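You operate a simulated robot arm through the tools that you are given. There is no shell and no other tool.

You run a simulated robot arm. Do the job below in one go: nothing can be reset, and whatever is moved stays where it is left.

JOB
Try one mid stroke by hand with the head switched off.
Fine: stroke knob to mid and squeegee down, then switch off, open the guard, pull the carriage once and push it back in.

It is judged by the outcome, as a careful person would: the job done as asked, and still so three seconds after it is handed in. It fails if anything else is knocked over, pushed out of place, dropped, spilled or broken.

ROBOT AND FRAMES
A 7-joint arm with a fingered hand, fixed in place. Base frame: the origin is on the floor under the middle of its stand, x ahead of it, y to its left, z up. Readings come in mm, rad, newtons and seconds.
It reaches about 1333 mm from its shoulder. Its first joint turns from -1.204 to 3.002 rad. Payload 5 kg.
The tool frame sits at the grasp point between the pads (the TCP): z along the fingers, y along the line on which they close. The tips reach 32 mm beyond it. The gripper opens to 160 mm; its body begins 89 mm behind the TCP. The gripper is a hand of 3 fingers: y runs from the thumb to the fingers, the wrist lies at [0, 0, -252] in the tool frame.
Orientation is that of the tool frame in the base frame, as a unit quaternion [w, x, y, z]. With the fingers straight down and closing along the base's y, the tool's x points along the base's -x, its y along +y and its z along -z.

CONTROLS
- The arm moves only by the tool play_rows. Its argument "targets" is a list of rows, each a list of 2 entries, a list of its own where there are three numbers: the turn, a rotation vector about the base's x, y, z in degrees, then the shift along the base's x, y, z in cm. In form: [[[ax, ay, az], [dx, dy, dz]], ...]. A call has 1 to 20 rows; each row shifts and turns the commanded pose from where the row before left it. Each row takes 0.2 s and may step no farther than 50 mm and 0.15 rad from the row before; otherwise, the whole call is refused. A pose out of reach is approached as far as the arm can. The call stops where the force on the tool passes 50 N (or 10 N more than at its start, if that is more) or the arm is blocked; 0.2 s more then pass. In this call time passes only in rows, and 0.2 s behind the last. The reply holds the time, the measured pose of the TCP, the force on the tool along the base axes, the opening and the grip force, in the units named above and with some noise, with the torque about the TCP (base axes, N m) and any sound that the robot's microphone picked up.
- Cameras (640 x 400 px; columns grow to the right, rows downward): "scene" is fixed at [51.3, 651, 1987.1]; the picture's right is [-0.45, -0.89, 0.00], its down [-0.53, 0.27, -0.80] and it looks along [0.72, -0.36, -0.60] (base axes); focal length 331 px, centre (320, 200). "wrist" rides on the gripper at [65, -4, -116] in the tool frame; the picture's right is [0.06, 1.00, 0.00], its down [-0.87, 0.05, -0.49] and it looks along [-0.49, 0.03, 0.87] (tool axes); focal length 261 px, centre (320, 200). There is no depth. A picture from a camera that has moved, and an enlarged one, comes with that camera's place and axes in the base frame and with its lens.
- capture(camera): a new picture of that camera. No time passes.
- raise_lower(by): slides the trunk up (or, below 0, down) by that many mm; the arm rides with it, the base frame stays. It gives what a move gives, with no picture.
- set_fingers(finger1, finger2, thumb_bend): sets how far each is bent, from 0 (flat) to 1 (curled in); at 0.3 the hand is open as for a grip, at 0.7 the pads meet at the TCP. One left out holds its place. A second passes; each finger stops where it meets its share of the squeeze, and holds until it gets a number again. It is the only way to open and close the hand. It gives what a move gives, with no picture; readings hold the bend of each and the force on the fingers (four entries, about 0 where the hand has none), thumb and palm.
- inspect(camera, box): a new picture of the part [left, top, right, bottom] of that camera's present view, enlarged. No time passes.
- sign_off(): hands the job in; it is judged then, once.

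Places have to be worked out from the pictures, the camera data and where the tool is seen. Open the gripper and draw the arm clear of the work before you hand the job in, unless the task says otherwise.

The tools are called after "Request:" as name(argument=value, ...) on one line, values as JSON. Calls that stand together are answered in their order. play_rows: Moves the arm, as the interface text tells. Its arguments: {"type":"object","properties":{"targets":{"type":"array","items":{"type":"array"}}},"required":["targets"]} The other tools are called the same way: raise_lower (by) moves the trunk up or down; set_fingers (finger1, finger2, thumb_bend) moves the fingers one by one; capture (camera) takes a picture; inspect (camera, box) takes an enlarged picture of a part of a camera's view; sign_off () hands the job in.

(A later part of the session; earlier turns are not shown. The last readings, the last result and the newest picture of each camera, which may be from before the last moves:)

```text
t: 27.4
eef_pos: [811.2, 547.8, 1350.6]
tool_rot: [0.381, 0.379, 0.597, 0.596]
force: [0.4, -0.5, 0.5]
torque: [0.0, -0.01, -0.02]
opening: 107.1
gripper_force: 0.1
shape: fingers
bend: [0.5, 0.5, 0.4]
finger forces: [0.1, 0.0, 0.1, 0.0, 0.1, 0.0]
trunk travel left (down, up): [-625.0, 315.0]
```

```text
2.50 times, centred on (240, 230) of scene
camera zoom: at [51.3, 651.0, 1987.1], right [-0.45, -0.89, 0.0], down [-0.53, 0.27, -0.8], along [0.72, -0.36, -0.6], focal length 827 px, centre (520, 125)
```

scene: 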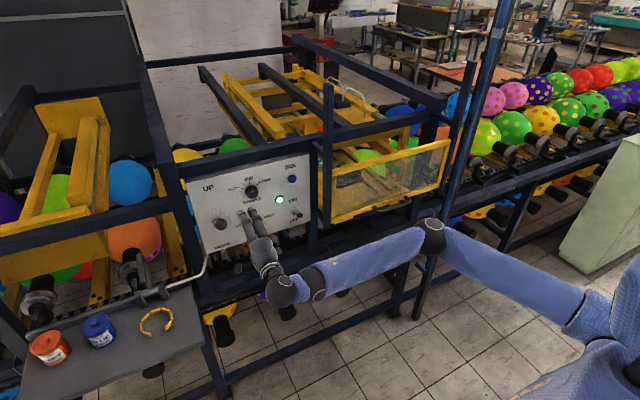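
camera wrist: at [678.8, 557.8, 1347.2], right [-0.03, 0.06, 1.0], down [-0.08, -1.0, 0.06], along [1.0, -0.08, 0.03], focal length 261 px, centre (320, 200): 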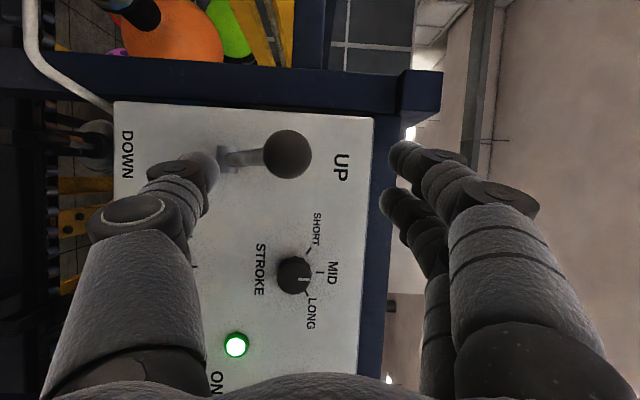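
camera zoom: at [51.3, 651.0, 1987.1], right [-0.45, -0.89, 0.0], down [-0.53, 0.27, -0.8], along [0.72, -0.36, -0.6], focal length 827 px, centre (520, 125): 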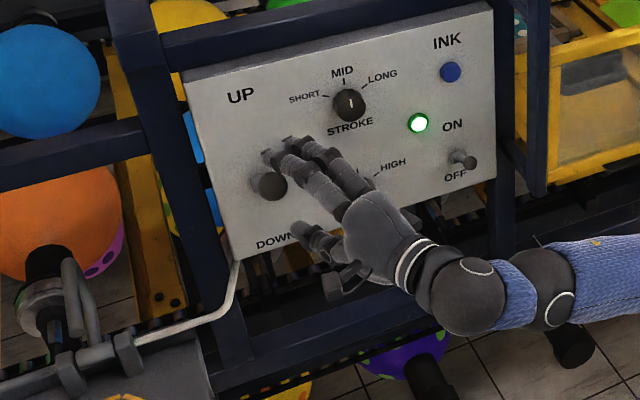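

The ball is at about (887, 575, 1325), ahead of the hand and between thumb and fingers. I advance ~72 mm along the hand's axis so the two fingers lie over the ball.

Request:
play_rows(targets=[[[0, 0, 0], [1.6, 0.7, 0]], [[0, 0, 0], [1.6, 0.7, 0]], [[0, 0, 0], [1.6, 0.7, 0]], [[0, 0, 0], [1.6, 0.7, 0]]])

Request:
capture(camera="wrist")

Request:
inspect(camera="scene", box=[160, 150, 320, 310])

```text
t: 28.4
eef_pos: [877.2, 573.7, 1349.4]
tool_rot: [0.379, 0.38, 0.597, 0.597]
force: [-0.3, -0.2, 0.5]
torque: [0.01, 0.01, -0.01]
opening: 107.2
gripper_force: 0.0
shape: fingers
bend: [0.5, 0.5, 0.4]
finger forces: [0.0, 0.1, 0.1, 0.1, 0.0, 0.1]
trunk travel left (down, up): [-625.0, 315.0]
```

```text
taken
camera wrist: at [744.2, 584.4, 1346.4], right [-0.03, 0.06, 1.0], down [-0.08, -1.0, 0.06], along [1.0, -0.08, 0.03], focal length 261 px, centre (320, 200)
```

wrist: 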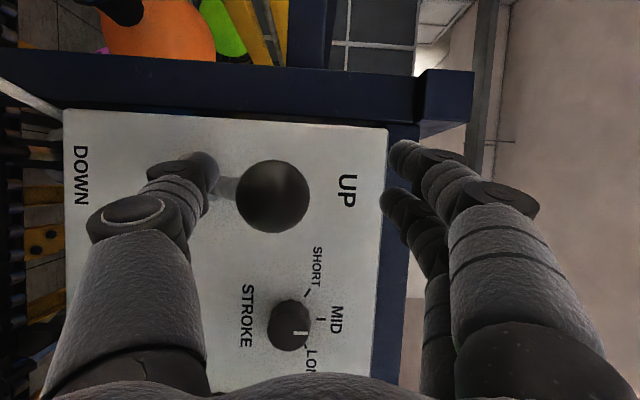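

```text
2.50 times, centred on (240, 230) of scene
camera zoom: at [51.3, 651.0, 1987.1], right [-0.45, -0.89, 0.0], down [-0.53, 0.27, -0.8], along [0.72, -0.36, -0.6], focal length 827 px, centre (520, 125)
```

zoom: 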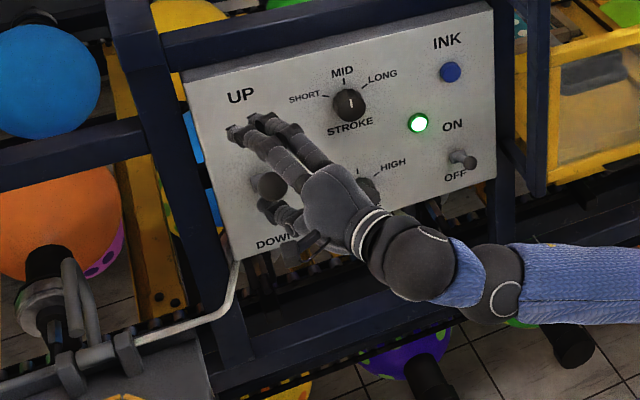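

The ball sits between the thumb and the two fingers, right on the tool axis. I lower the hand so the fingers press the ball down, watching the force.

Request:
play_rows(targets=[[[0, 0, 0], [0, 0, -1.5]], [[0, 0, 0], [0, 0, -1.5]], [[0, 0, 0], [0, 0, -1.5]], [[0, 0, 0], [0, 0, -1.5]], [[0, 0, 0], [-0.3, 0, -1.5]], [[0, 0, 0], [-0.3, 0, -1.5]]])

Request:
capture(camera="wrist")

Request:
inspect(camera="scene", box=[160, 150, 320, 310])

```text
t: 29.9
eef_pos: [870.0, 574.0, 1258.5]
tool_rot: [0.379, 0.38, 0.597, 0.597]
force: [-2.2, 2.3, 2.0]
torque: [-0.1, -0.06, -0.01]
opening: 110.9
gripper_force: 1.1
shape: fingers
bend: [0.49, 0.5, 0.4]
finger forces: [3.1, 0.0, 0.1, 0.1, 0.0, 0.1]
trunk travel left (down, up): [-625.0, 315.0]
```

```text
taken
camera wrist: at [737.3, 584.0, 1256.8], right [-0.03, 0.06, 1.0], down [-0.08, -1.0, 0.06], along [1.0, -0.08, 0.03], focal length 261 px, centre (320, 200)
```

wrist: 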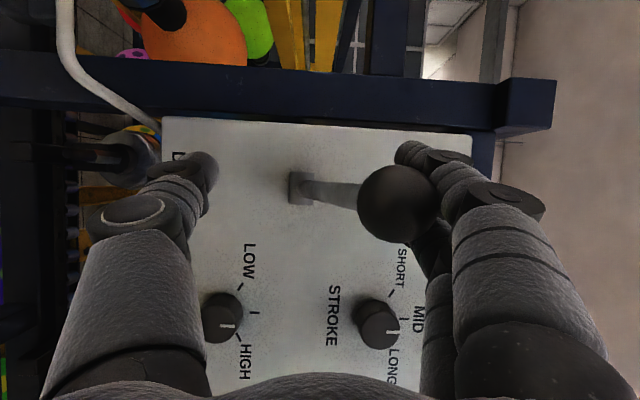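

```text
2.50 times, centred on (240, 230) of scene
camera zoom: at [51.3, 651.0, 1987.1], right [-0.45, -0.89, 0.0], down [-0.53, 0.27, -0.8], along [0.72, -0.36, -0.6], focal length 827 px, centre (520, 125)
```

zoom: 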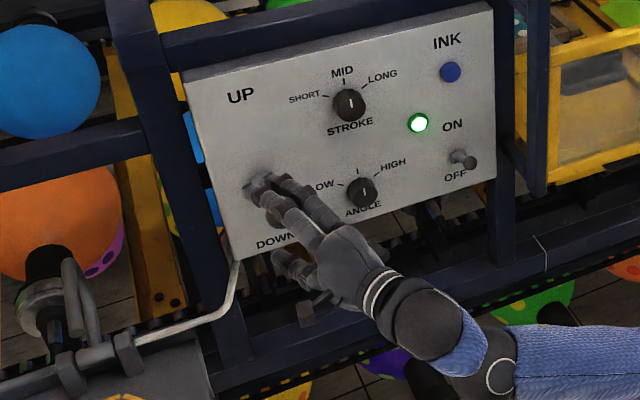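

Contact is made lightly and the ball has begun to move. I keep pressing down along the lever's arc.

Request:
play_rows(targets=[[[0, 0, 0], [-0.3, 0, -1.5]], [[0, 0, 0], [-0.3, 0, -1.5]], [[0, 0, 0], [-0.2, 0, -1.5]], [[0, 0, 0], [-0.1, 0, -1.5]], [[0, 0, 0], [0, 0, -1.5]]])

Request:
capture(camera="wrist")

Request:
inspect(camera="scene", box=[160, 150, 320, 310])

```text
t: 31.1
eef_pos: [859.6, 572.1, 1183.8]
tool_rot: [0.38, 0.38, 0.596, 0.596]
force: [1.3, -1.0, 1.6]
torque: [0.01, -0.04, 0.0]
opening: 108.1
gripper_force: 0.3
shape: fingers
bend: [0.5, 0.48, 0.4]
finger forces: [0.0, 1.6, 0.0, 0.0, 0.1, 0.1]
trunk travel left (down, up): [-625.0, 315.0]
```

```text
taken
camera wrist: at [727.2, 582.7, 1180.1], right [-0.03, 0.06, 1.0], down [-0.08, -1.0, 0.05], along [1.0, -0.08, 0.03], focal length 261 px, centre (320, 200)
```

wrist: 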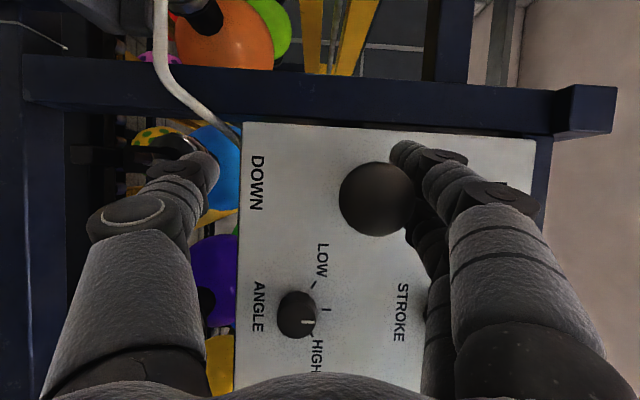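

```text
2.50 times, centred on (240, 230) of scene
camera zoom: at [51.3, 651.0, 1987.1], right [-0.45, -0.89, 0.0], down [-0.53, 0.27, -0.8], along [0.72, -0.36, -0.6], focal length 827 px, centre (520, 125)
```

zoom: 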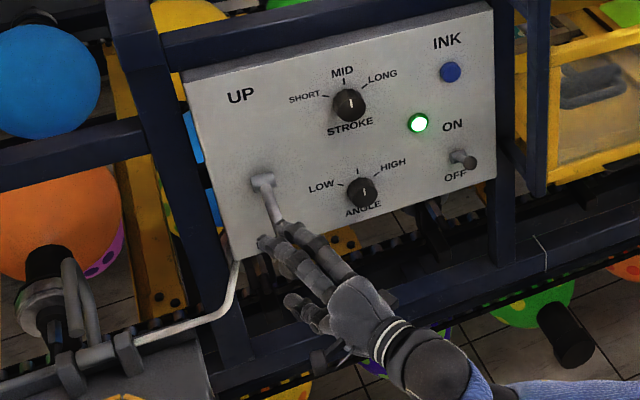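

The lever is now just past horizontal with negligible force. I continue pushing to the DOWN end.

Request:
play_rows(targets=[[[0, 0, 0], [0.1, 0, -1.5]], [[0, 0, 0], [0.2, 0, -1.5]], [[0, 0, 0], [0.3, 0, -1.5]], [[0, 0, 0], [0.4, 0, -1.5]]])

Request:
capture(camera="wrist")

Request:
inspect(camera="scene", box=[160, 150, 320, 310])

```text
t: 32.0
eef_pos: [874.5, 569.7, 1130.4]
tool_rot: [0.385, 0.378, 0.594, 0.597]
force: [-12.2, -1.9, 10.0]
torque: [0.2, -1.13, -0.04]
opening: 108.3
gripper_force: 6.2
shape: fingers
bend: [0.5, 0.44, 0.4]
finger forces: [0.8, 13.2, 0.1, 0.0, 0.1, 0.1]
trunk travel left (down, up): [-625.0, 315.0]
```

```text
taken
camera wrist: at [742.0, 579.7, 1126.6], right [-0.04, 0.06, 1.0], down [-0.08, -0.99, 0.05], along [1.0, -0.08, 0.04], focal length 261 px, centre (320, 200)
```

wrist: 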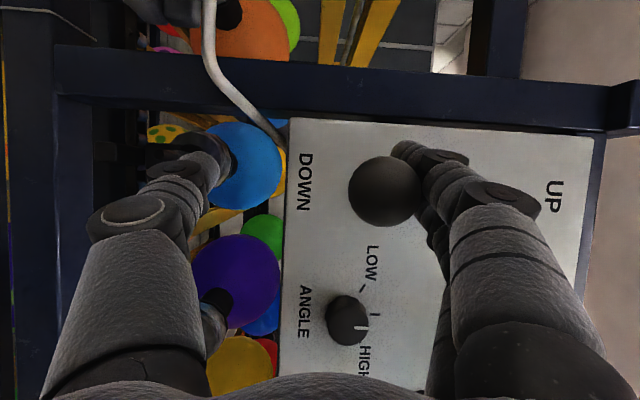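

```text
2.50 times, centred on (240, 230) of scene
camera zoom: at [51.3, 651.0, 1987.1], right [-0.45, -0.89, 0.0], down [-0.53, 0.27, -0.8], along [0.72, -0.36, -0.6], focal length 827 px, centre (520, 125)
```

zoom: 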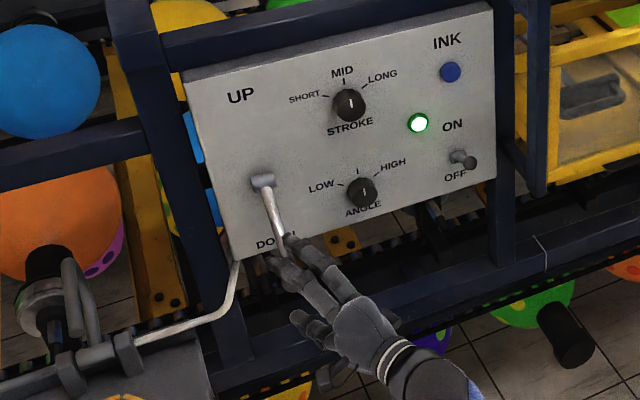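

Force is rising: the ball is near (877, 575, 1166), about −27° below horizontal. I ease off forward pressure and press a bit further straight down to see whether this is the end stop.

Request:
play_rows(targets=[[[0, 0, 0], [-0.4, 0, -1.0]], [[0, 0, 0], [0, 0, -1.0]], [[0, 0, 0], [0, 0, -1.0]]])

Request:
capture(camera="wrist")

Request:
inspect(camera="scene", box=[160, 150, 320, 310])

```text
t: 32.9
eef_pos: [876.8, 563.8, 1117.1]
tool_rot: [0.395, 0.371, 0.589, 0.599]
force: [-7.9, 26.5, 30.0]
torque: [-1.41, -0.68, -0.03]
opening: 124.7
gripper_force: 21.5
shape: fingers
bend: [0.44, 0.4, 0.4]
finger forces: [32.1, 11.0, 0.0, 0.1, 0.0, 0.1]
trunk travel left (down, up): [-625.0, 315.0]
```

```text
taken
camera wrist: at [744.9, 576.0, 1109.4], right [-0.06, 0.06, 1.0], down [-0.09, -0.99, 0.06], along [0.99, -0.09, 0.07], focal length 261 px, centre (320, 200)
```

wrist: 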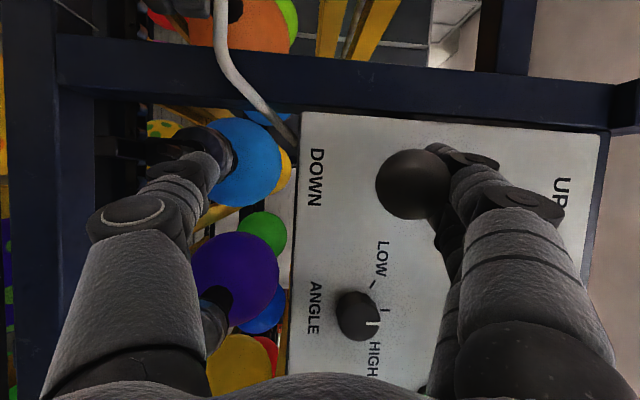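

```text
2.50 times, centred on (240, 230) of scene
camera zoom: at [51.3, 651.0, 1987.1], right [-0.45, -0.89, 0.0], down [-0.53, 0.27, -0.8], along [0.72, -0.36, -0.6], focal length 827 px, centre (520, 125)
```

zoom: 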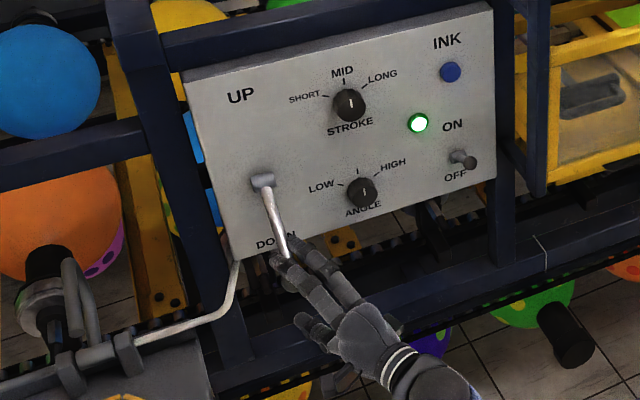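

The ball stays at z≈1167 while the force rises to 40 N, so the lever is at its DOWN stop. I lift the fingers off the ball and retreat backward along the hand's axis.

Request:
play_rows(targets=[[[0, 0, 0], [0, 0, 2]], [[0, 0, 0], [0, 0, 2]], [[0, 0, 0], [0, 0, 1.5]]])

Request:
capture(camera="wrist")

```text
t: 33.6
eef_pos: [861.7, 581.3, 1148.0]
tool_rot: [0.379, 0.379, 0.598, 0.596]
force: [-0.8, 0.9, 0.2]
torque: [-0.02, -0.12, -0.05]
opening: 108.0
gripper_force: 0.4
shape: fingers
bend: [0.5, 0.49, 0.4]
finger forces: [0.0, 1.2, 0.0, 0.1, 0.0, 0.0]
trunk travel left (down, up): [-625.0, 315.0]
```

```text
taken
camera wrist: at [729.9, 590.6, 1144.7], right [-0.02, 0.06, 1.0], down [-0.07, -1.0, 0.06], along [1.0, -0.07, 0.03], focal length 261 px, centre (320, 200)
```

wrist: 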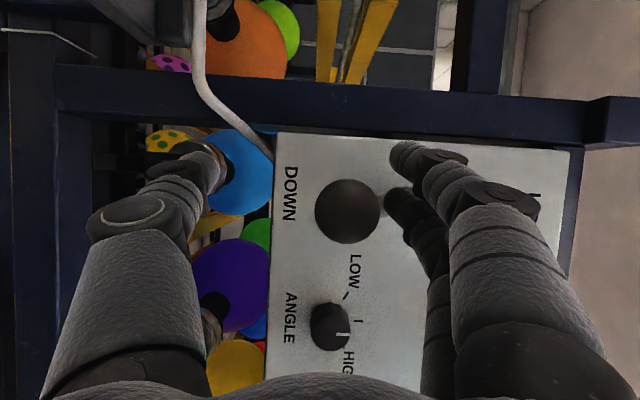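

The fingers are nearly free of the ball and the lever stays down. I rise 8 mm more and pull straight back along the hand's axis.

Request:
play_rows(targets=[[[0, 0, 0], [0, 0, 0.8]], [[0, 0, 0], [-1.8, -0.85, 0]], [[0, 0, 0], [-1.8, -0.85, 0]], [[0, 0, 0], [-1.8, -0.85, 0]], [[0, 0, 0], [-1.8, -0.85, 0]]])

Request:
capture(camera="wrist")

Request:
capture(camera="scene")

```text
t: 35.0
eef_pos: [826.0, 511.6, 1179.3]
tool_rot: [0.408, 0.374, 0.585, 0.593]
force: [0.3, -0.6, -0.9]
torque: [0.02, 0.01, 0.01]
opening: 108.1
gripper_force: 0.0
shape: fingers
bend: [0.5, 0.49, 0.4]
finger forces: [0.0, 0.0, 0.0, 0.0, 0.1, 0.0]
trunk travel left (down, up): [-625.0, 315.0]
stopped in row 5: the arm was blocked; the commanded pose is now the measured one
```

```text
taken
camera wrist: at [694.3, 525.9, 1169.8], right [-0.07, 0.07, 0.99], down [-0.12, -0.99, 0.06], along [0.99, -0.11, 0.08], focal length 261 px, centre (320, 200)
```

wrist: 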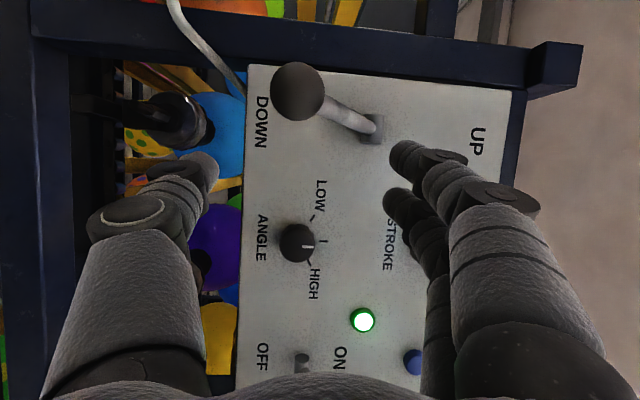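

```text
taken
```

scene: 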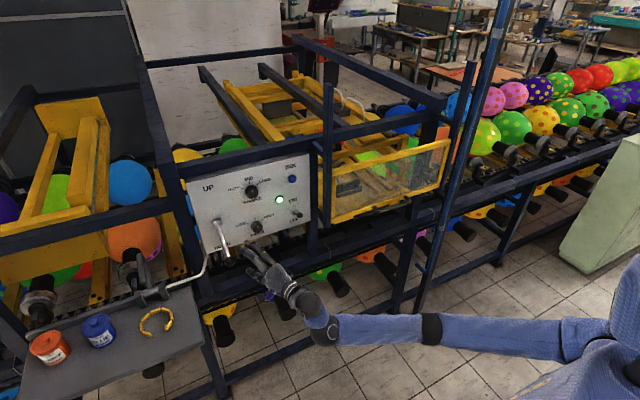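

The lever is fully DOWN and the stroke is at MID. Next is the power toggle: I move right and up to in front of it (y≈286), squaring the hand again and staying at x≈840, short of the toggle.

Request:
play_rows(targets=[[[0, 0, 0], [0, -2.8, 1.4]], [[0.38, 0.6, -5.7], [0, -2.8, 1.4]], [[0.38, 0.6, -5.7], [0, -2.8, 1.4]], [[0.38, 0.6, -5.7], [0.2, -2.8, 1.4]], [[0.38, 0.6, -5.7], [0.2, -2.8, 1.4]], [[0, 0, 0], [0.2, -2.8, 1.4]], [[0, 0, 0], [0.2, -2.8, 0.2]], [[0, 0, 0], [0.2, -2.8, 0]]])

Request:
set_fingers(finger1=0.7, finger2=0.7, thumb_bend=0.7)

Request:
capture(camera="wrist")

Request:
capture(camera="scene")

```text
t: 37.0
eef_pos: [874.9, 246.7, 1276.8]
tool_rot: [0.523, 0.493, 0.486, 0.497]
force: [-0.4, 0.0, -0.1]
torque: [0.01, -0.02, 0.0]
opening: 107.7
gripper_force: 0.1
shape: fingers
bend: [0.5, 0.49, 0.4]
finger forces: [0.1, 0.0, 0.0, 0.0, 0.1, 0.1]
out of reach, approached as far as the arm can: row 5, 6
trunk travel left (down, up): [-625.0, 315.0]
stopped in row 8: the arm was blocked; the commanded pose is now the measured one
```

```text
t: 38.0
eef_pos: [875.0, 246.8, 1275.8]
tool_rot: [0.523, 0.493, 0.486, 0.497]
force: [-0.3, -0.1, 0.0]
torque: [0.0, 0.0, 0.0]
opening: 13.1
gripper_force: 0.1
shape: fingers
bend: [0.7, 0.7, 0.7]
finger forces: [0.1, 0.1, 0.1, 0.0, 0.0, 0.1]
trunk travel left (down, up): [-625.0, 315.0]
```

```text
taken
camera wrist: at [761.1, 315.4, 1267.2], right [-0.04, 0.08, 1.0], down [-0.52, -0.85, 0.05], along [0.85, -0.52, 0.08], focal length 261 px, centre (320, 200)
```

wrist: 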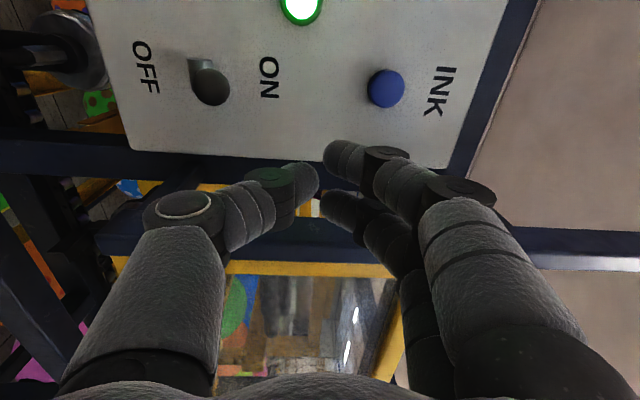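

```text
taken
```

scene: 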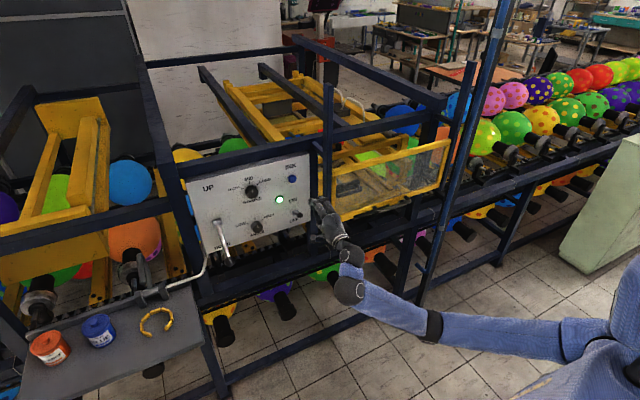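

The hand slid further right than commanded (y=247), still clear of the guard post. The toggle ball is near (948, 284, 1204); I correct the tilt and move left to y≈285, staying above it.

Request:
play_rows(targets=[[[0.5, 1.2, 1], [0, 2, 0]], [[0.6, 1.15, 0.9], [0.5, 1.8, 0]]])

Request:
capture(camera="wrist")

Request:
inspect(camera="scene", box=[240, 150, 380, 260])

```text
t: 38.6
eef_pos: [886.9, 271.5, 1268.7]
tool_rot: [0.507, 0.5, 0.5, 0.492]
force: [-0.2, 0.4, 0.2]
torque: [-0.02, 0.0, -0.01]
opening: 12.6
gripper_force: 0.1
shape: fingers
bend: [0.7, 0.7, 0.7]
finger forces: [0.0, 0.0, 0.0, 0.0, 0.1, 0.0]
trunk travel left (down, up): [-625.0, 315.0]
```

```text
taken
camera wrist: at [772.4, 338.9, 1264.3], right [0.0, 0.08, 1.0], down [-0.51, -0.86, 0.07], along [0.86, -0.5, 0.04], focal length 261 px, centre (320, 200)
```

wrist: 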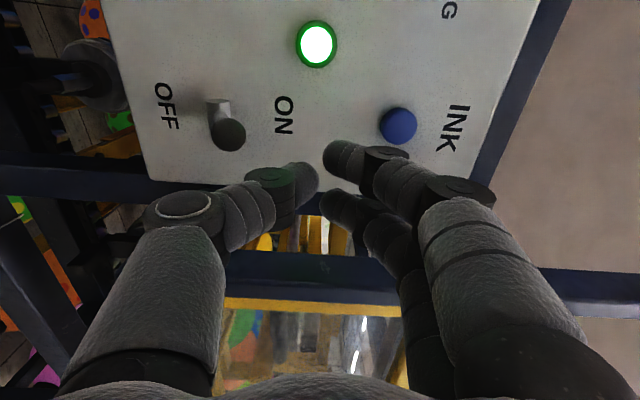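

```text
3.64 times, centred on (310, 205) of scene
camera zoom: at [51.3, 651.0, 1987.1], right [-0.45, -0.89, 0.0], down [-0.53, 0.27, -0.8], along [0.72, -0.36, -0.6], focal length 1203 px, centre (356, 182)
```

zoom: 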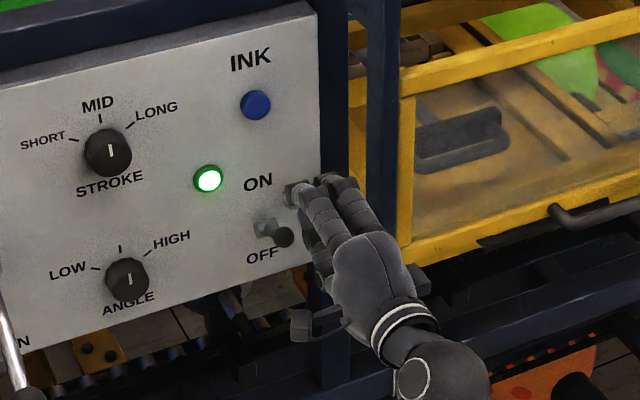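

The toggle ball sits at about (948, 283, 1205). I centre on it, rise 1 cm and advance so the closed fingertips stand above the ball.

Request:
play_rows(targets=[[[0, 0, 0], [0.3, 0.6, 0.5]], [[0, 0, 0], [1, 0.5, 0.5]], [[0, 0, 0], [1.2, 0, 0]], [[0, 0, 0], [1.2, 0, 0]]])

Request:
capture(camera="wrist")

Request:
inspect(camera="scene", box=[240, 150, 380, 260])

```text
t: 39.6
eef_pos: [918.6, 293.0, 1283.8]
tool_rot: [0.5, 0.5, 0.5, 0.5]
force: [0.0, 0.0, -0.2]
torque: [0.02, 0.0, -0.01]
opening: 12.7
gripper_force: 0.1
shape: fingers
bend: [0.7, 0.7, 0.7]
finger forces: [0.0, 0.0, 0.0, 0.0, 0.1, 0.0]
trunk travel left (down, up): [-625.0, 315.0]
```

```text
taken
camera wrist: at [801.9, 358.7, 1280.9], right [0.0, 0.06, 1.0], down [-0.49, -0.87, 0.05], along [0.87, -0.49, 0.03], focal length 261 px, centre (320, 200)
```

wrist: 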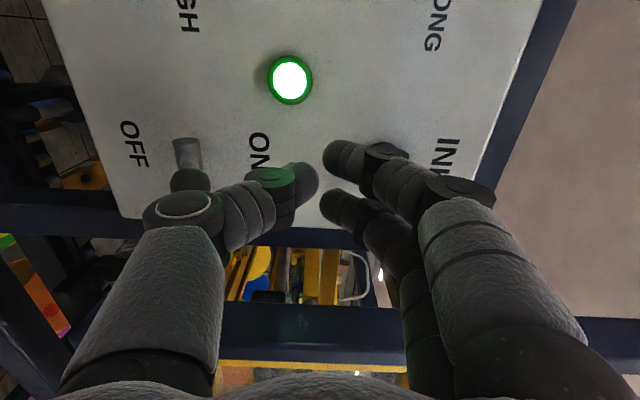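

```text
3.64 times, centred on (310, 205) of scene
camera zoom: at [51.3, 651.0, 1987.1], right [-0.45, -0.89, 0.0], down [-0.53, 0.27, -0.8], along [0.72, -0.36, -0.6], focal length 1203 px, centre (356, 182)
```

zoom: 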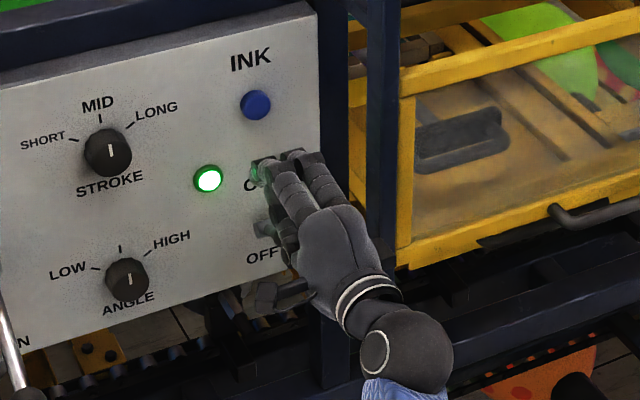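

With a closed hand the thumb's sloping underside would push the toggle toward the panel, so it's better to cage the ball and press with the finger pads from above, as with the lever. I back off, open slightly and drop to the ball's height.

Request:
play_rows(targets=[[[0, 0, 0], [-1.6, 0, 0]], [[0, 0, 0], [-1.6, -0.4, 0]], [[0, 0, 0], [-1.2, -0.4, 0]]])

Request:
set_fingers(finger1=0.56, finger2=0.56, thumb_bend=0.52)

Request:
play_rows(targets=[[[0, 0, 0], [0, 0, -2]], [[0, 0, 0], [0, 0, -2]], [[0, 0, 0], [0, 0, -2]]])

Request:
capture(camera="wrist")

```text
t: 40.5
eef_pos: [874.2, 284.6, 1295.6]
tool_rot: [0.504, 0.498, 0.496, 0.502]
force: [-1.1, -0.4, 0.1]
torque: [0.01, 0.02, 0.01]
opening: 12.7
gripper_force: 0.1
shape: fingers
bend: [0.7, 0.7, 0.7]
finger forces: [0.0, 0.0, 0.1, 0.0, 0.1, 0.1]
trunk travel left (down, up): [-625.0, 315.0]
```

```text
t: 41.5
eef_pos: [874.7, 283.8, 1290.5]
tool_rot: [0.503, 0.499, 0.498, 0.5]
force: [0.1, -0.5, 0.4]
torque: [-0.01, 0.02, -0.01]
opening: 70.3
gripper_force: 0.0
shape: fingers
bend: [0.56, 0.56, 0.52]
finger forces: [0.0, 0.0, 0.0, 0.0, 0.0, 0.1]
trunk travel left (down, up): [-625.0, 315.0]
```

```text
t: 42.5
eef_pos: [887.9, 260.4, 1281.5]
tool_rot: [0.531, 0.484, 0.475, 0.508]
force: [0.2, 0.1, -1.0]
torque: [0.01, 0.0, -0.02]
opening: 70.8
gripper_force: 0.0
shape: fingers
bend: [0.56, 0.56, 0.52]
finger forces: [0.0, 0.0, 0.0, 0.1, 0.1, 0.0]
trunk travel left (down, up): [-625.0, 315.0]
stopped in row 3: the arm was blocked; the commanded pose is now the measured one
```

```text
taken
camera wrist: at [775.8, 329.4, 1269.0], right [-0.08, 0.08, 0.99], down [-0.52, -0.85, 0.03], along [0.85, -0.52, 0.11], focal length 261 px, centre (320, 200)
```

wrist: 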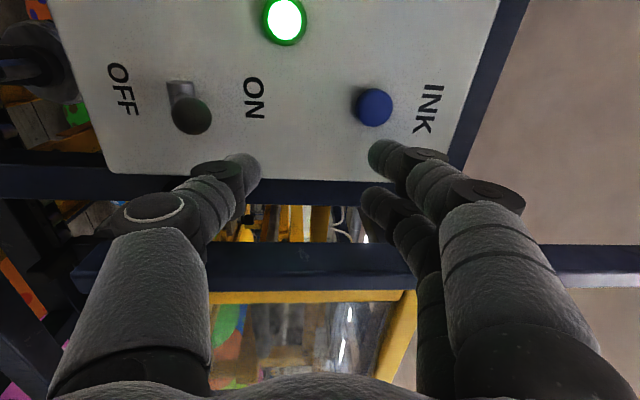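

The arm is at a joint limit here for going lower; the remedy is to lower the trunk again. First I move left to y≈370, where nothing sticks out of the panel, squaring the hand on the way.

Request:
play_rows(targets=[[[0.2, 1.2, 0.5], [0, 2, 1]], [[0.2, 1.2, 0.5], [0, 2.2, 1]], [[0.2, 1.2, 0.4], [0, 2.2, 1]], [[0.2, 1, 0.4], [0, 2.2, 1]], [[0, 0, 0], [0, 2.2, 0]]])

```text
t: 43.6
eef_pos: [894.7, 373.5, 1318.7]
tool_rot: [0.497, 0.499, 0.501, 0.502]
force: [0.3, 0.4, 0.2]
torque: [0.01, -0.01, -0.01]
opening: 70.8
gripper_force: 0.0
shape: fingers
bend: [0.56, 0.56, 0.52]
finger forces: [0.0, 0.0, 0.0, 0.0, 0.0, 0.1]
out of reach, approached as far as the arm can: row 4, 5
trunk travel left (down, up): [-625.0, 315.0]
```

The hand is square and clear at (895, 373, 1319). I lower the trunk by 150 mm to bring the whole arm into a better height for the toggle and the guard handle.

Request:
raise_lower(by=-150)

Request:
capture(camera="scene")

Request:
capture(camera="wrist")

```text
t: 45.4
eef_pos: [893.5, 372.6, 1169.9]
tool_rot: [0.497, 0.499, 0.501, 0.503]
force: [-0.6, -0.1, 0.1]
torque: [0.01, 0.04, 0.01]
opening: 70.7
gripper_force: 0.1
shape: fingers
bend: [0.56, 0.56, 0.52]
finger forces: [0.0, 0.1, 0.1, 0.0, 0.1, 0.0]
trunk travel left (down, up): [-475.0, 465.0]
```

```text
taken
```

scene: 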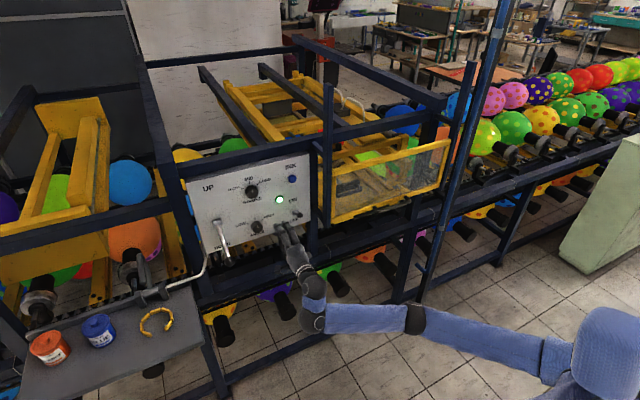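

```text
taken
camera wrist: at [777.2, 436.7, 1167.0], right [0.0, 0.06, 1.0], down [-0.48, -0.87, 0.05], along [0.88, -0.48, 0.03], focal length 261 px, centre (320, 200)
```

wrist: 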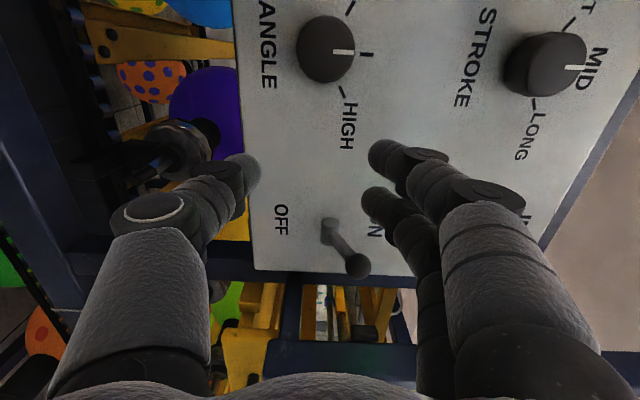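

The toggle ball appears at about (948, 280, 1207). I rise to its height while backing to x≈870, then slide right to y≈282.

Request:
play_rows(targets=[[[0, 0, 0], [-1.2, 0, 2]], [[0, 0, 0], [-1.2, 0, 2.2]], [[0, 0, 0], [0, -2.2, 0]], [[0, 0, 0], [0, -2.2, 0]], [[0, 0, 0], [0, -2.3, 0]], [[0, 0, 0], [0, -2.3, 0]]])

Request:
capture(camera="wrist")

Request:
inspect(camera="scene", box=[240, 150, 380, 260])

```text
t: 46.8
eef_pos: [894.0, 282.8, 1210.9]
tool_rot: [0.496, 0.498, 0.502, 0.503]
force: [0.1, 0.6, 0.5]
torque: [0.02, 0.03, 0.0]
opening: 70.8
gripper_force: 0.0
shape: fingers
bend: [0.56, 0.56, 0.52]
finger forces: [0.1, 0.0, 0.0, 0.1, 0.0, 0.0]
out of reach, approached as far as the arm can: row 1, 2
trunk travel left (down, up): [-475.0, 465.0]
```

```text
taken
camera wrist: at [778.0, 347.0, 1206.1], right [0.0, 0.06, 1.0], down [-0.48, -0.87, 0.05], along [0.88, -0.48, 0.03], focal length 261 px, centre (320, 200)
```

wrist: 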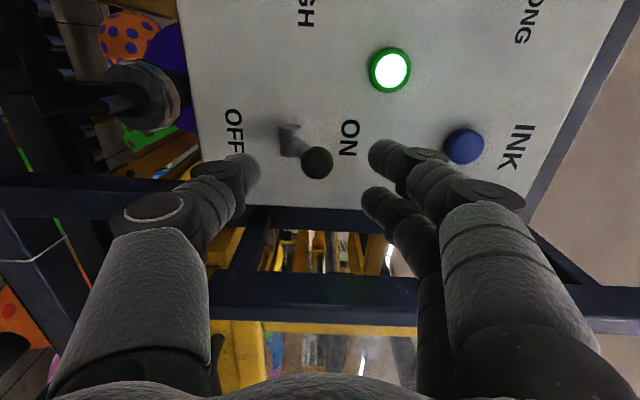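

```text
3.64 times, centred on (310, 205) of scene
camera zoom: at [51.3, 651.0, 1987.1], right [-0.45, -0.89, 0.0], down [-0.53, 0.27, -0.8], along [0.72, -0.36, -0.6], focal length 1203 px, centre (356, 182)
```

zoom: 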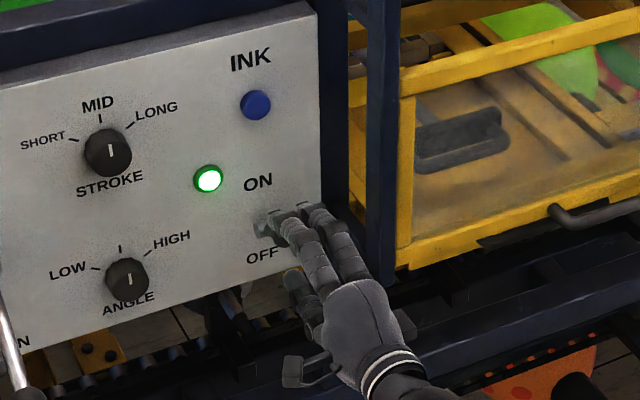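

The ball is centred between thumb and fingers. I advance 45 mm so the finger pads lie over it.

Request:
play_rows(targets=[[[0, 0, 0], [1.5, 0, 0.2]], [[0, 0, 0], [1.5, 0, 0.2]], [[0, 0, 0], [1.5, 0, 0]]])

Request:
capture(camera="wrist")

```text
t: 47.6
eef_pos: [940.1, 281.7, 1212.7]
tool_rot: [0.496, 0.499, 0.502, 0.503]
force: [-0.1, 0.3, -0.1]
torque: [0.01, 0.03, 0.02]
opening: 70.8
gripper_force: 0.1
shape: fingers
bend: [0.56, 0.56, 0.52]
finger forces: [0.1, 0.1, 0.1, 0.0, 0.0, 0.1]
trunk travel left (down, up): [-475.0, 465.0]
```

```text
taken
camera wrist: at [823.3, 346.2, 1210.5], right [0.0, 0.06, 1.0], down [-0.48, -0.87, 0.05], along [0.88, -0.48, 0.03], focal length 261 px, centre (320, 200)
```

wrist: 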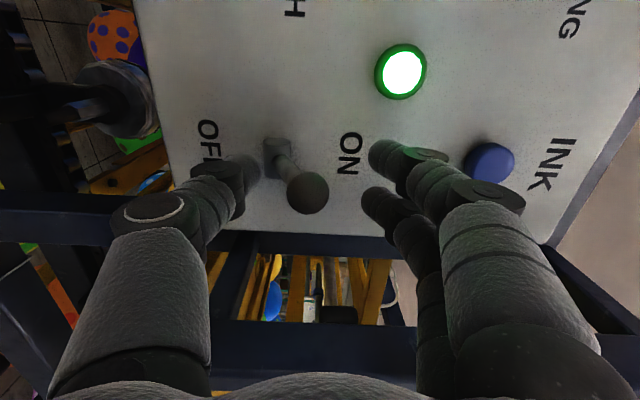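

The ball lies right at the grasp point. I press down in small steps with the fingers over it.

Request:
play_rows(targets=[[[0, 0, 0], [0, 0, -1.2]], [[0, 0, 0], [0, 0, -1.2]], [[0, 0, 0], [0, 0, -1.2]], [[0, 0, 0], [-0.2, 0, -1.2]], [[0, 0, 0], [-0.2, 0, -1.2]]])

Request:
capture(camera="wrist")

Request:
inspect(camera="scene", box=[240, 150, 380, 260])

```text
t: 48.8
eef_pos: [936.9, 280.7, 1155.2]
tool_rot: [0.499, 0.498, 0.5, 0.503]
force: [-1.1, 3.4, 2.6]
torque: [-0.13, -0.09, 0.09]
opening: 74.6
gripper_force: 1.9
shape: fingers
bend: [0.55, 0.56, 0.52]
finger forces: [4.3, 0.0, 0.0, 0.1, 0.0, 0.0]
trunk travel left (down, up): [-475.0, 465.0]
```

```text
taken
camera wrist: at [820.9, 344.8, 1151.5], right [0.0, 0.06, 1.0], down [-0.49, -0.87, 0.05], along [0.87, -0.48, 0.03], focal length 261 px, centre (320, 200)
```

wrist: 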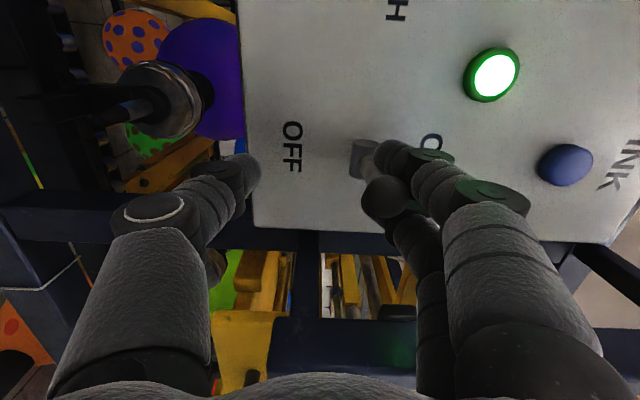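

```text
3.64 times, centred on (310, 205) of scene
camera zoom: at [51.3, 651.0, 1987.1], right [-0.45, -0.89, 0.0], down [-0.53, 0.27, -0.8], along [0.72, -0.36, -0.6], focal length 1203 px, centre (356, 182)
```

zoom: 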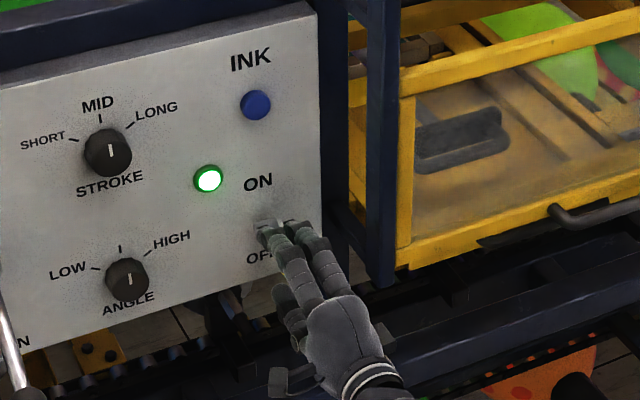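

The toggle has started moving under light contact. I continue pressing down.

Request:
play_rows(targets=[[[0, 0, 0], [-0.1, 0, -1.2]], [[0, 0, 0], [0, 0, -1.2]], [[0, 0, 0], [0, 0, -1.2]], [[0, 0, 0], [0, 0, -1.0]]])

Request:
capture(camera="wrist")

Request:
inspect(camera="scene", box=[240, 150, 380, 260])

```text
t: 50.0
eef_pos: [949.1, 255.4, 1131.0]
tool_rot: [0.516, 0.494, 0.487, 0.503]
force: [-0.9, -3.6, 3.4]
torque: [0.29, -0.14, -0.02]
opening: 77.4
gripper_force: 2.0
shape: fingers
bend: [0.53, 0.56, 0.52]
finger forces: [4.2, 0.1, 0.0, 0.0, 0.1, 0.0]
trunk travel left (down, up): [-475.0, 465.0]
stopped in row 4: the arm was blocked; the commanded pose is now the measured one
```

```text
taken
camera wrist: at [834.4, 322.9, 1123.7], right [-0.04, 0.07, 1.0], down [-0.51, -0.86, 0.04], along [0.86, -0.51, 0.07], focal length 261 px, centre (320, 200)
```

wrist: 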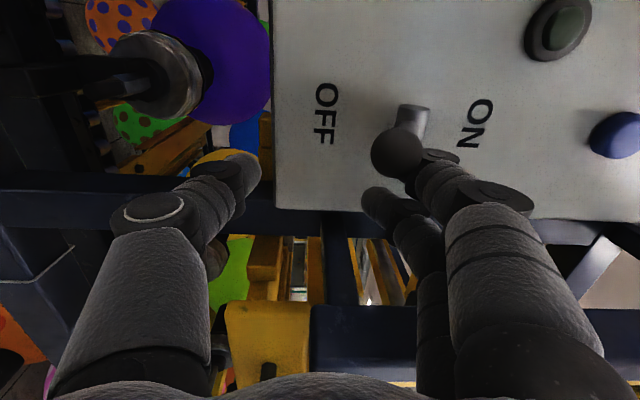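

```text
3.64 times, centred on (310, 205) of scene
camera zoom: at [51.3, 651.0, 1987.1], right [-0.45, -0.89, 0.0], down [-0.53, 0.27, -0.8], along [0.72, -0.36, -0.6], focal length 1203 px, centre (356, 182)
```

zoom: 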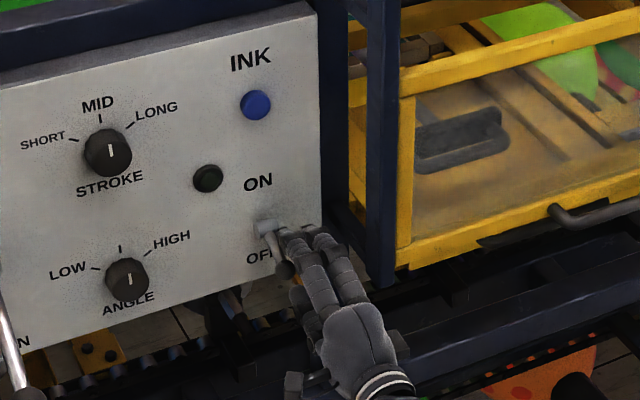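

The lamp has gone dark, but the arm hit a limit and slid right, and the toggle is only about half-way. I lift, recentre over the ball, and will finish the push using the trunk.

Request:
play_rows(targets=[[[0, 0, 0], [-0.2, 0, 1.5]], [[0.1, 1.1, 0.5], [-0.2, 0.3, 1.5]], [[0.2, 1.1, 0.6], [-0.2, 1.2, 0]], [[0, 0, 0], [0, 1.3, 0]]])

Request:
capture(camera="wrist")

Request:
inspect(camera="scene", box=[240, 150, 380, 260])

```text
t: 51.0
eef_pos: [942.0, 289.0, 1160.4]
tool_rot: [0.496, 0.5, 0.503, 0.5]
force: [0.5, 1.0, -0.1]
torque: [0.0, -0.04, 0.01]
opening: 71.6
gripper_force: 0.1
shape: fingers
bend: [0.56, 0.56, 0.52]
finger forces: [0.1, 0.0, 0.1, 0.1, 0.1, 0.0]
trunk travel left (down, up): [-475.0, 465.0]
```

```text
taken
camera wrist: at [825.2, 353.1, 1158.3], right [0.0, 0.06, 1.0], down [-0.49, -0.87, 0.06], along [0.87, -0.49, 0.03], focal length 261 px, centre (320, 200)
```

wrist: 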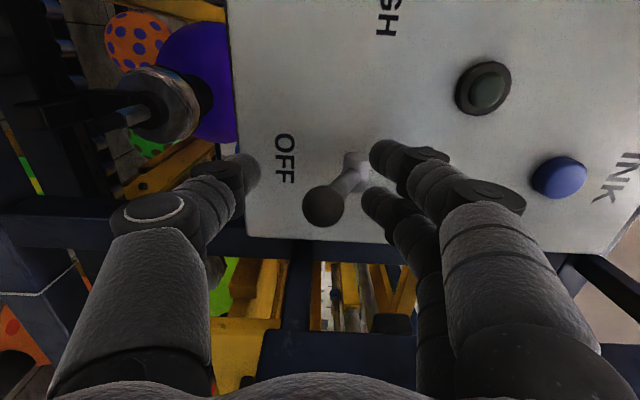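

```text
3.64 times, centred on (310, 205) of scene
camera zoom: at [51.3, 651.0, 1987.1], right [-0.45, -0.89, 0.0], down [-0.53, 0.27, -0.8], along [0.72, -0.36, -0.6], focal length 1203 px, centre (356, 182)
```

zoom: 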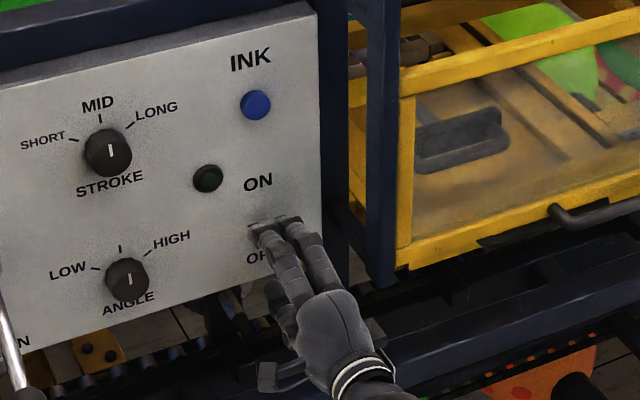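

The toggle now points down at OFF (ball at z≈1164, below its pivot) and the lamp is dark. I retreat straight back from it in small steps.

Request:
play_rows(targets=[[[0, 0, 0], [-1.5, 0, 0]], [[0, 0, 0], [-1.5, 0, 0]], [[0, 0, 0], [-1.5, 0, 0]]])

Request:
capture(camera="wrist")

Request:
capture(camera="scene")

```text
t: 51.8
eef_pos: [895.1, 289.1, 1159.9]
tool_rot: [0.499, 0.499, 0.502, 0.5]
force: [-0.8, 0.2, 0.1]
torque: [-0.02, -0.04, 0.01]
opening: 71.5
gripper_force: 0.0
shape: fingers
bend: [0.56, 0.56, 0.52]
finger forces: [0.1, 0.0, 0.1, 0.0, 0.1, 0.1]
trunk travel left (down, up): [-475.0, 465.0]
```

```text
taken
camera wrist: at [779.7, 353.1, 1156.6], right [0.0, 0.06, 1.0], down [-0.49, -0.87, 0.06], along [0.87, -0.49, 0.03], focal length 261 px, centre (320, 200)
```

wrist: 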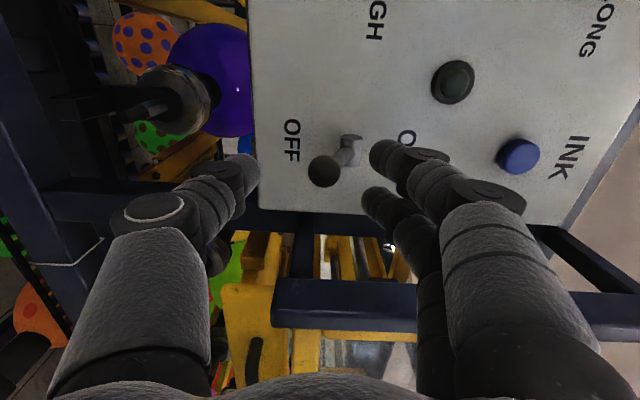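

```text
taken
```

scene: 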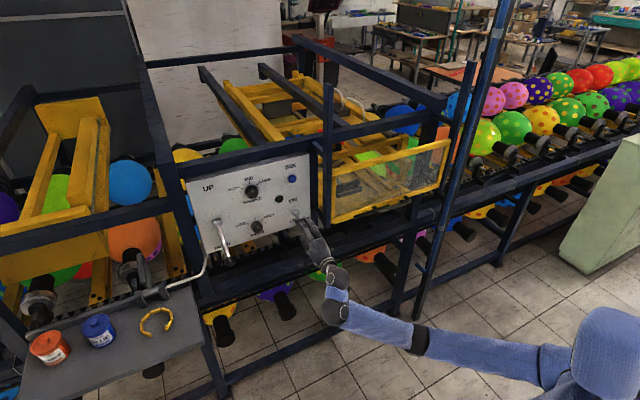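

The switch is off. The arm folds poorly in this roll, so before going to the guard I roll the hand back (−90° about x) while easing backward, and see how far back it can come.

Request:
play_rows(targets=[[[0, 0, 0], [-1.5, 0, 0]], [[-8.5, 0, 0], [-1, 0, 0]], [[-8.5, 0, 0], [-1, 0, 0]], [[-8.5, 0, 0], [-1, 0, 0]], [[-8.5, 0, 0], [-1, 0, 0]], [[-8.5, 0, 0], [-1, 0, 0]]])

Request:
capture(camera="scene")

```text
t: 53.2
eef_pos: [862.8, 270.9, 1155.8]
tool_rot: [0.653, 0.28, 0.643, 0.284]
force: [-0.2, 0.5, -0.9]
torque: [0.01, 0.02, 0.01]
opening: 71.4
gripper_force: 0.0
shape: fingers
bend: [0.56, 0.56, 0.52]
finger forces: [0.0, 0.0, 0.0, 0.1, 0.1, 0.1]
out of reach, approached as far as the arm can: row 3, 4, 5, 6
trunk travel left (down, up): [-475.0, 465.0]
```

```text
taken
```

scene: 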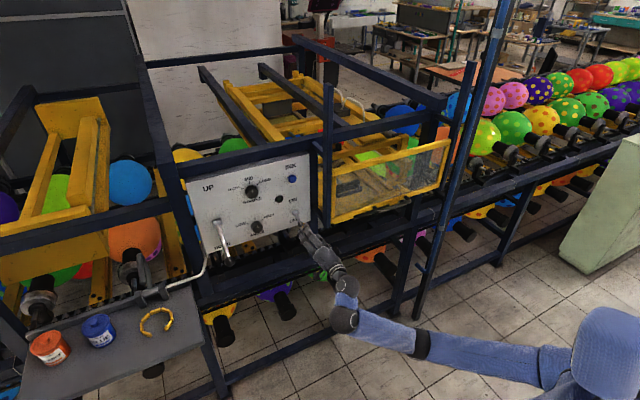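

The limit is the wrist bend; pointing the hand somewhat left relieves it. I yaw the hand 30° left with vertical closing and pull back from the panel.

Request:
play_rows(targets=[[[5.96, 1.71, 4.11], [-1, 0.3, 0]], [[5.96, 1.71, 4.11], [-1, 0.3, 0]], [[5.96, 1.71, 4.11], [-1, 0, 0]], [[5.96, 1.71, 4.11], [-1, 0, 0]], [[5.96, 1.71, 4.11], [-1, 0, 0]], [[5.96, 1.71, 4.11], [-1, 0, 0]], [[5.96, 1.71, 4.11], [-1, 0, 0]]])

Request:
capture(camera="scene")

Request:
capture(camera="wrist")

```text
t: 54.7
eef_pos: [806.5, 249.2, 1238.2]
tool_rot: [0.447, 0.313, 0.598, 0.587]
force: [0.3, -0.1, 0.0]
torque: [-0.02, -0.03, 0.01]
opening: 71.4
gripper_force: 0.1
shape: fingers
bend: [0.56, 0.56, 0.52]
finger forces: [0.0, 0.0, 0.0, 0.0, 0.0, 0.0]
trunk travel left (down, up): [-475.0, 465.0]
stopped in row 7: the arm was blocked; the commanded pose is now the measured one
```

```text
taken
```

scene: 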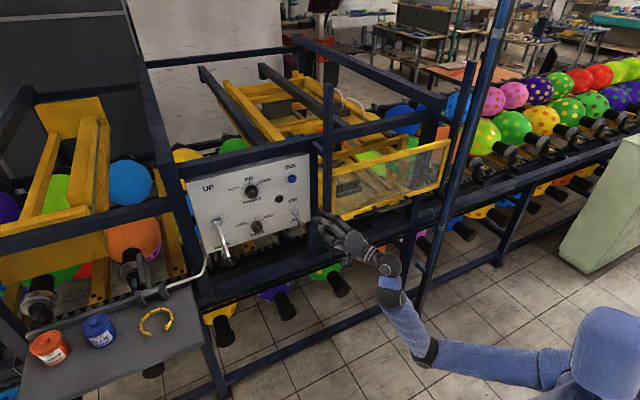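

```text
taken
camera wrist: at [675.5, 259.2, 1213.9], right [-0.18, 0.17, 0.97], down [-0.1, -0.98, 0.15], along [0.98, -0.07, 0.19], focal length 261 px, centre (320, 200)
```

wrist: 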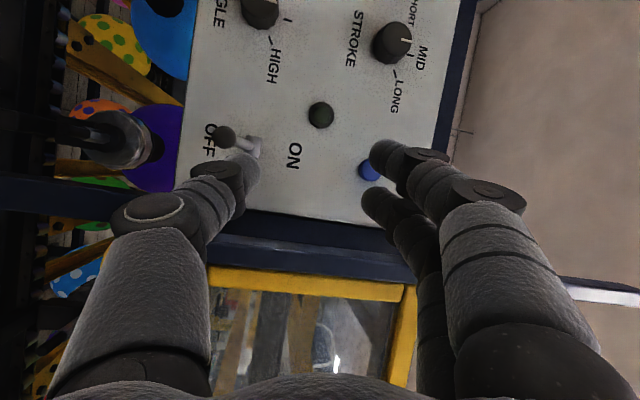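

Now the hand is at (806, 249, 1238), 80 mm clear of the posts. Moving right should bring the arm into a more natural posture, so I slide right in steps, keeping back from the guard.

Request:
play_rows(targets=[[[0, 0, 0], [-0.5, -2, 0]], [[0, 0, 0], [-0.5, -2, 0]], [[0, 0, 0], [-0.5, -2, 0]], [[0, 0, 0], [-0.5, -2, 0]], [[0, 0, 0], [-0.5, -2, 0]]])

```text
t: 55.9
eef_pos: [777.8, 153.2, 1238.0]
tool_rot: [0.444, 0.313, 0.599, 0.589]
force: [0.0, 1.0, 0.4]
torque: [0.03, 0.0, 0.03]
opening: 71.2
gripper_force: 0.0
shape: fingers
bend: [0.56, 0.56, 0.52]
finger forces: [0.0, 0.0, 0.0, 0.0, 0.0, 0.0]
trunk travel left (down, up): [-475.0, 465.0]
```

That works smoothly. I continue right toward the middle of the guard, still staying back.

Request:
play_rows(targets=[[[0, 0, 0], [-0.5, -2.5, -0.5]], [[0, 0, 0], [-0.5, -2.5, -0.5]], [[0, 0, 0], [-0.3, -2.5, -0.5]], [[0, 0, 0], [-0.3, -2.5, -0.5]], [[0, 0, 0], [-0.3, -2.5, -0.5]], [[0, 0, 0], [0, -2.5, -0.5]], [[0, 0, 0], [0, -2.5, -0.5]]])

Request:
capture(camera="scene")

Request:
capture(camera="wrist")

```text
t: 57.5
eef_pos: [760.0, -20.3, 1202.9]
tool_rot: [0.443, 0.313, 0.597, 0.591]
force: [0.2, -0.1, 0.9]
torque: [0.01, 0.02, 0.02]
opening: 71.3
gripper_force: 0.1
shape: fingers
bend: [0.56, 0.56, 0.52]
finger forces: [0.0, 0.0, 0.0, 0.1, 0.0, 0.0]
trunk travel left (down, up): [-475.0, 465.0]
```

```text
taken
```

scene: 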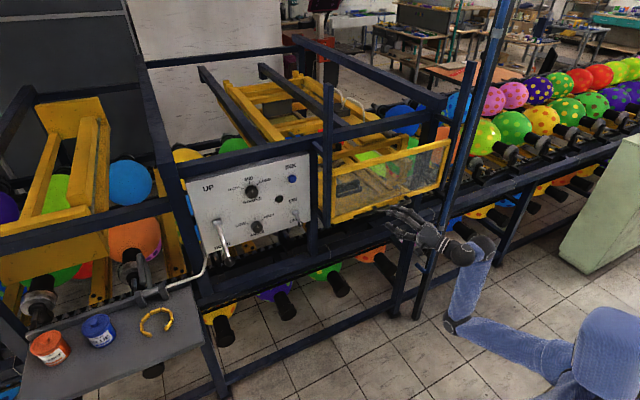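

```text
taken
camera wrist: at [628.6, -12.4, 1179.0], right [-0.18, 0.16, 0.97], down [-0.09, -0.98, 0.15], along [0.98, -0.06, 0.19], focal length 261 px, centre (320, 200)
```

wrist: 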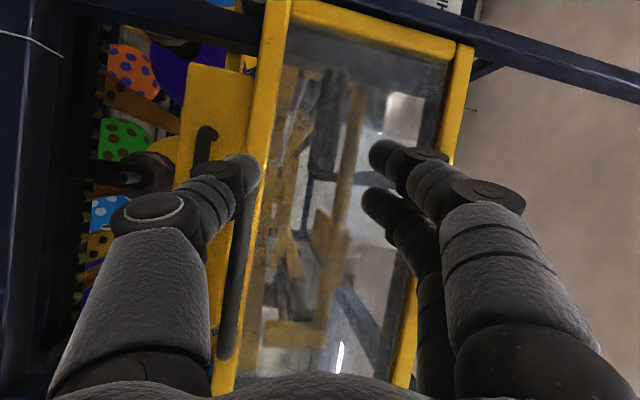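

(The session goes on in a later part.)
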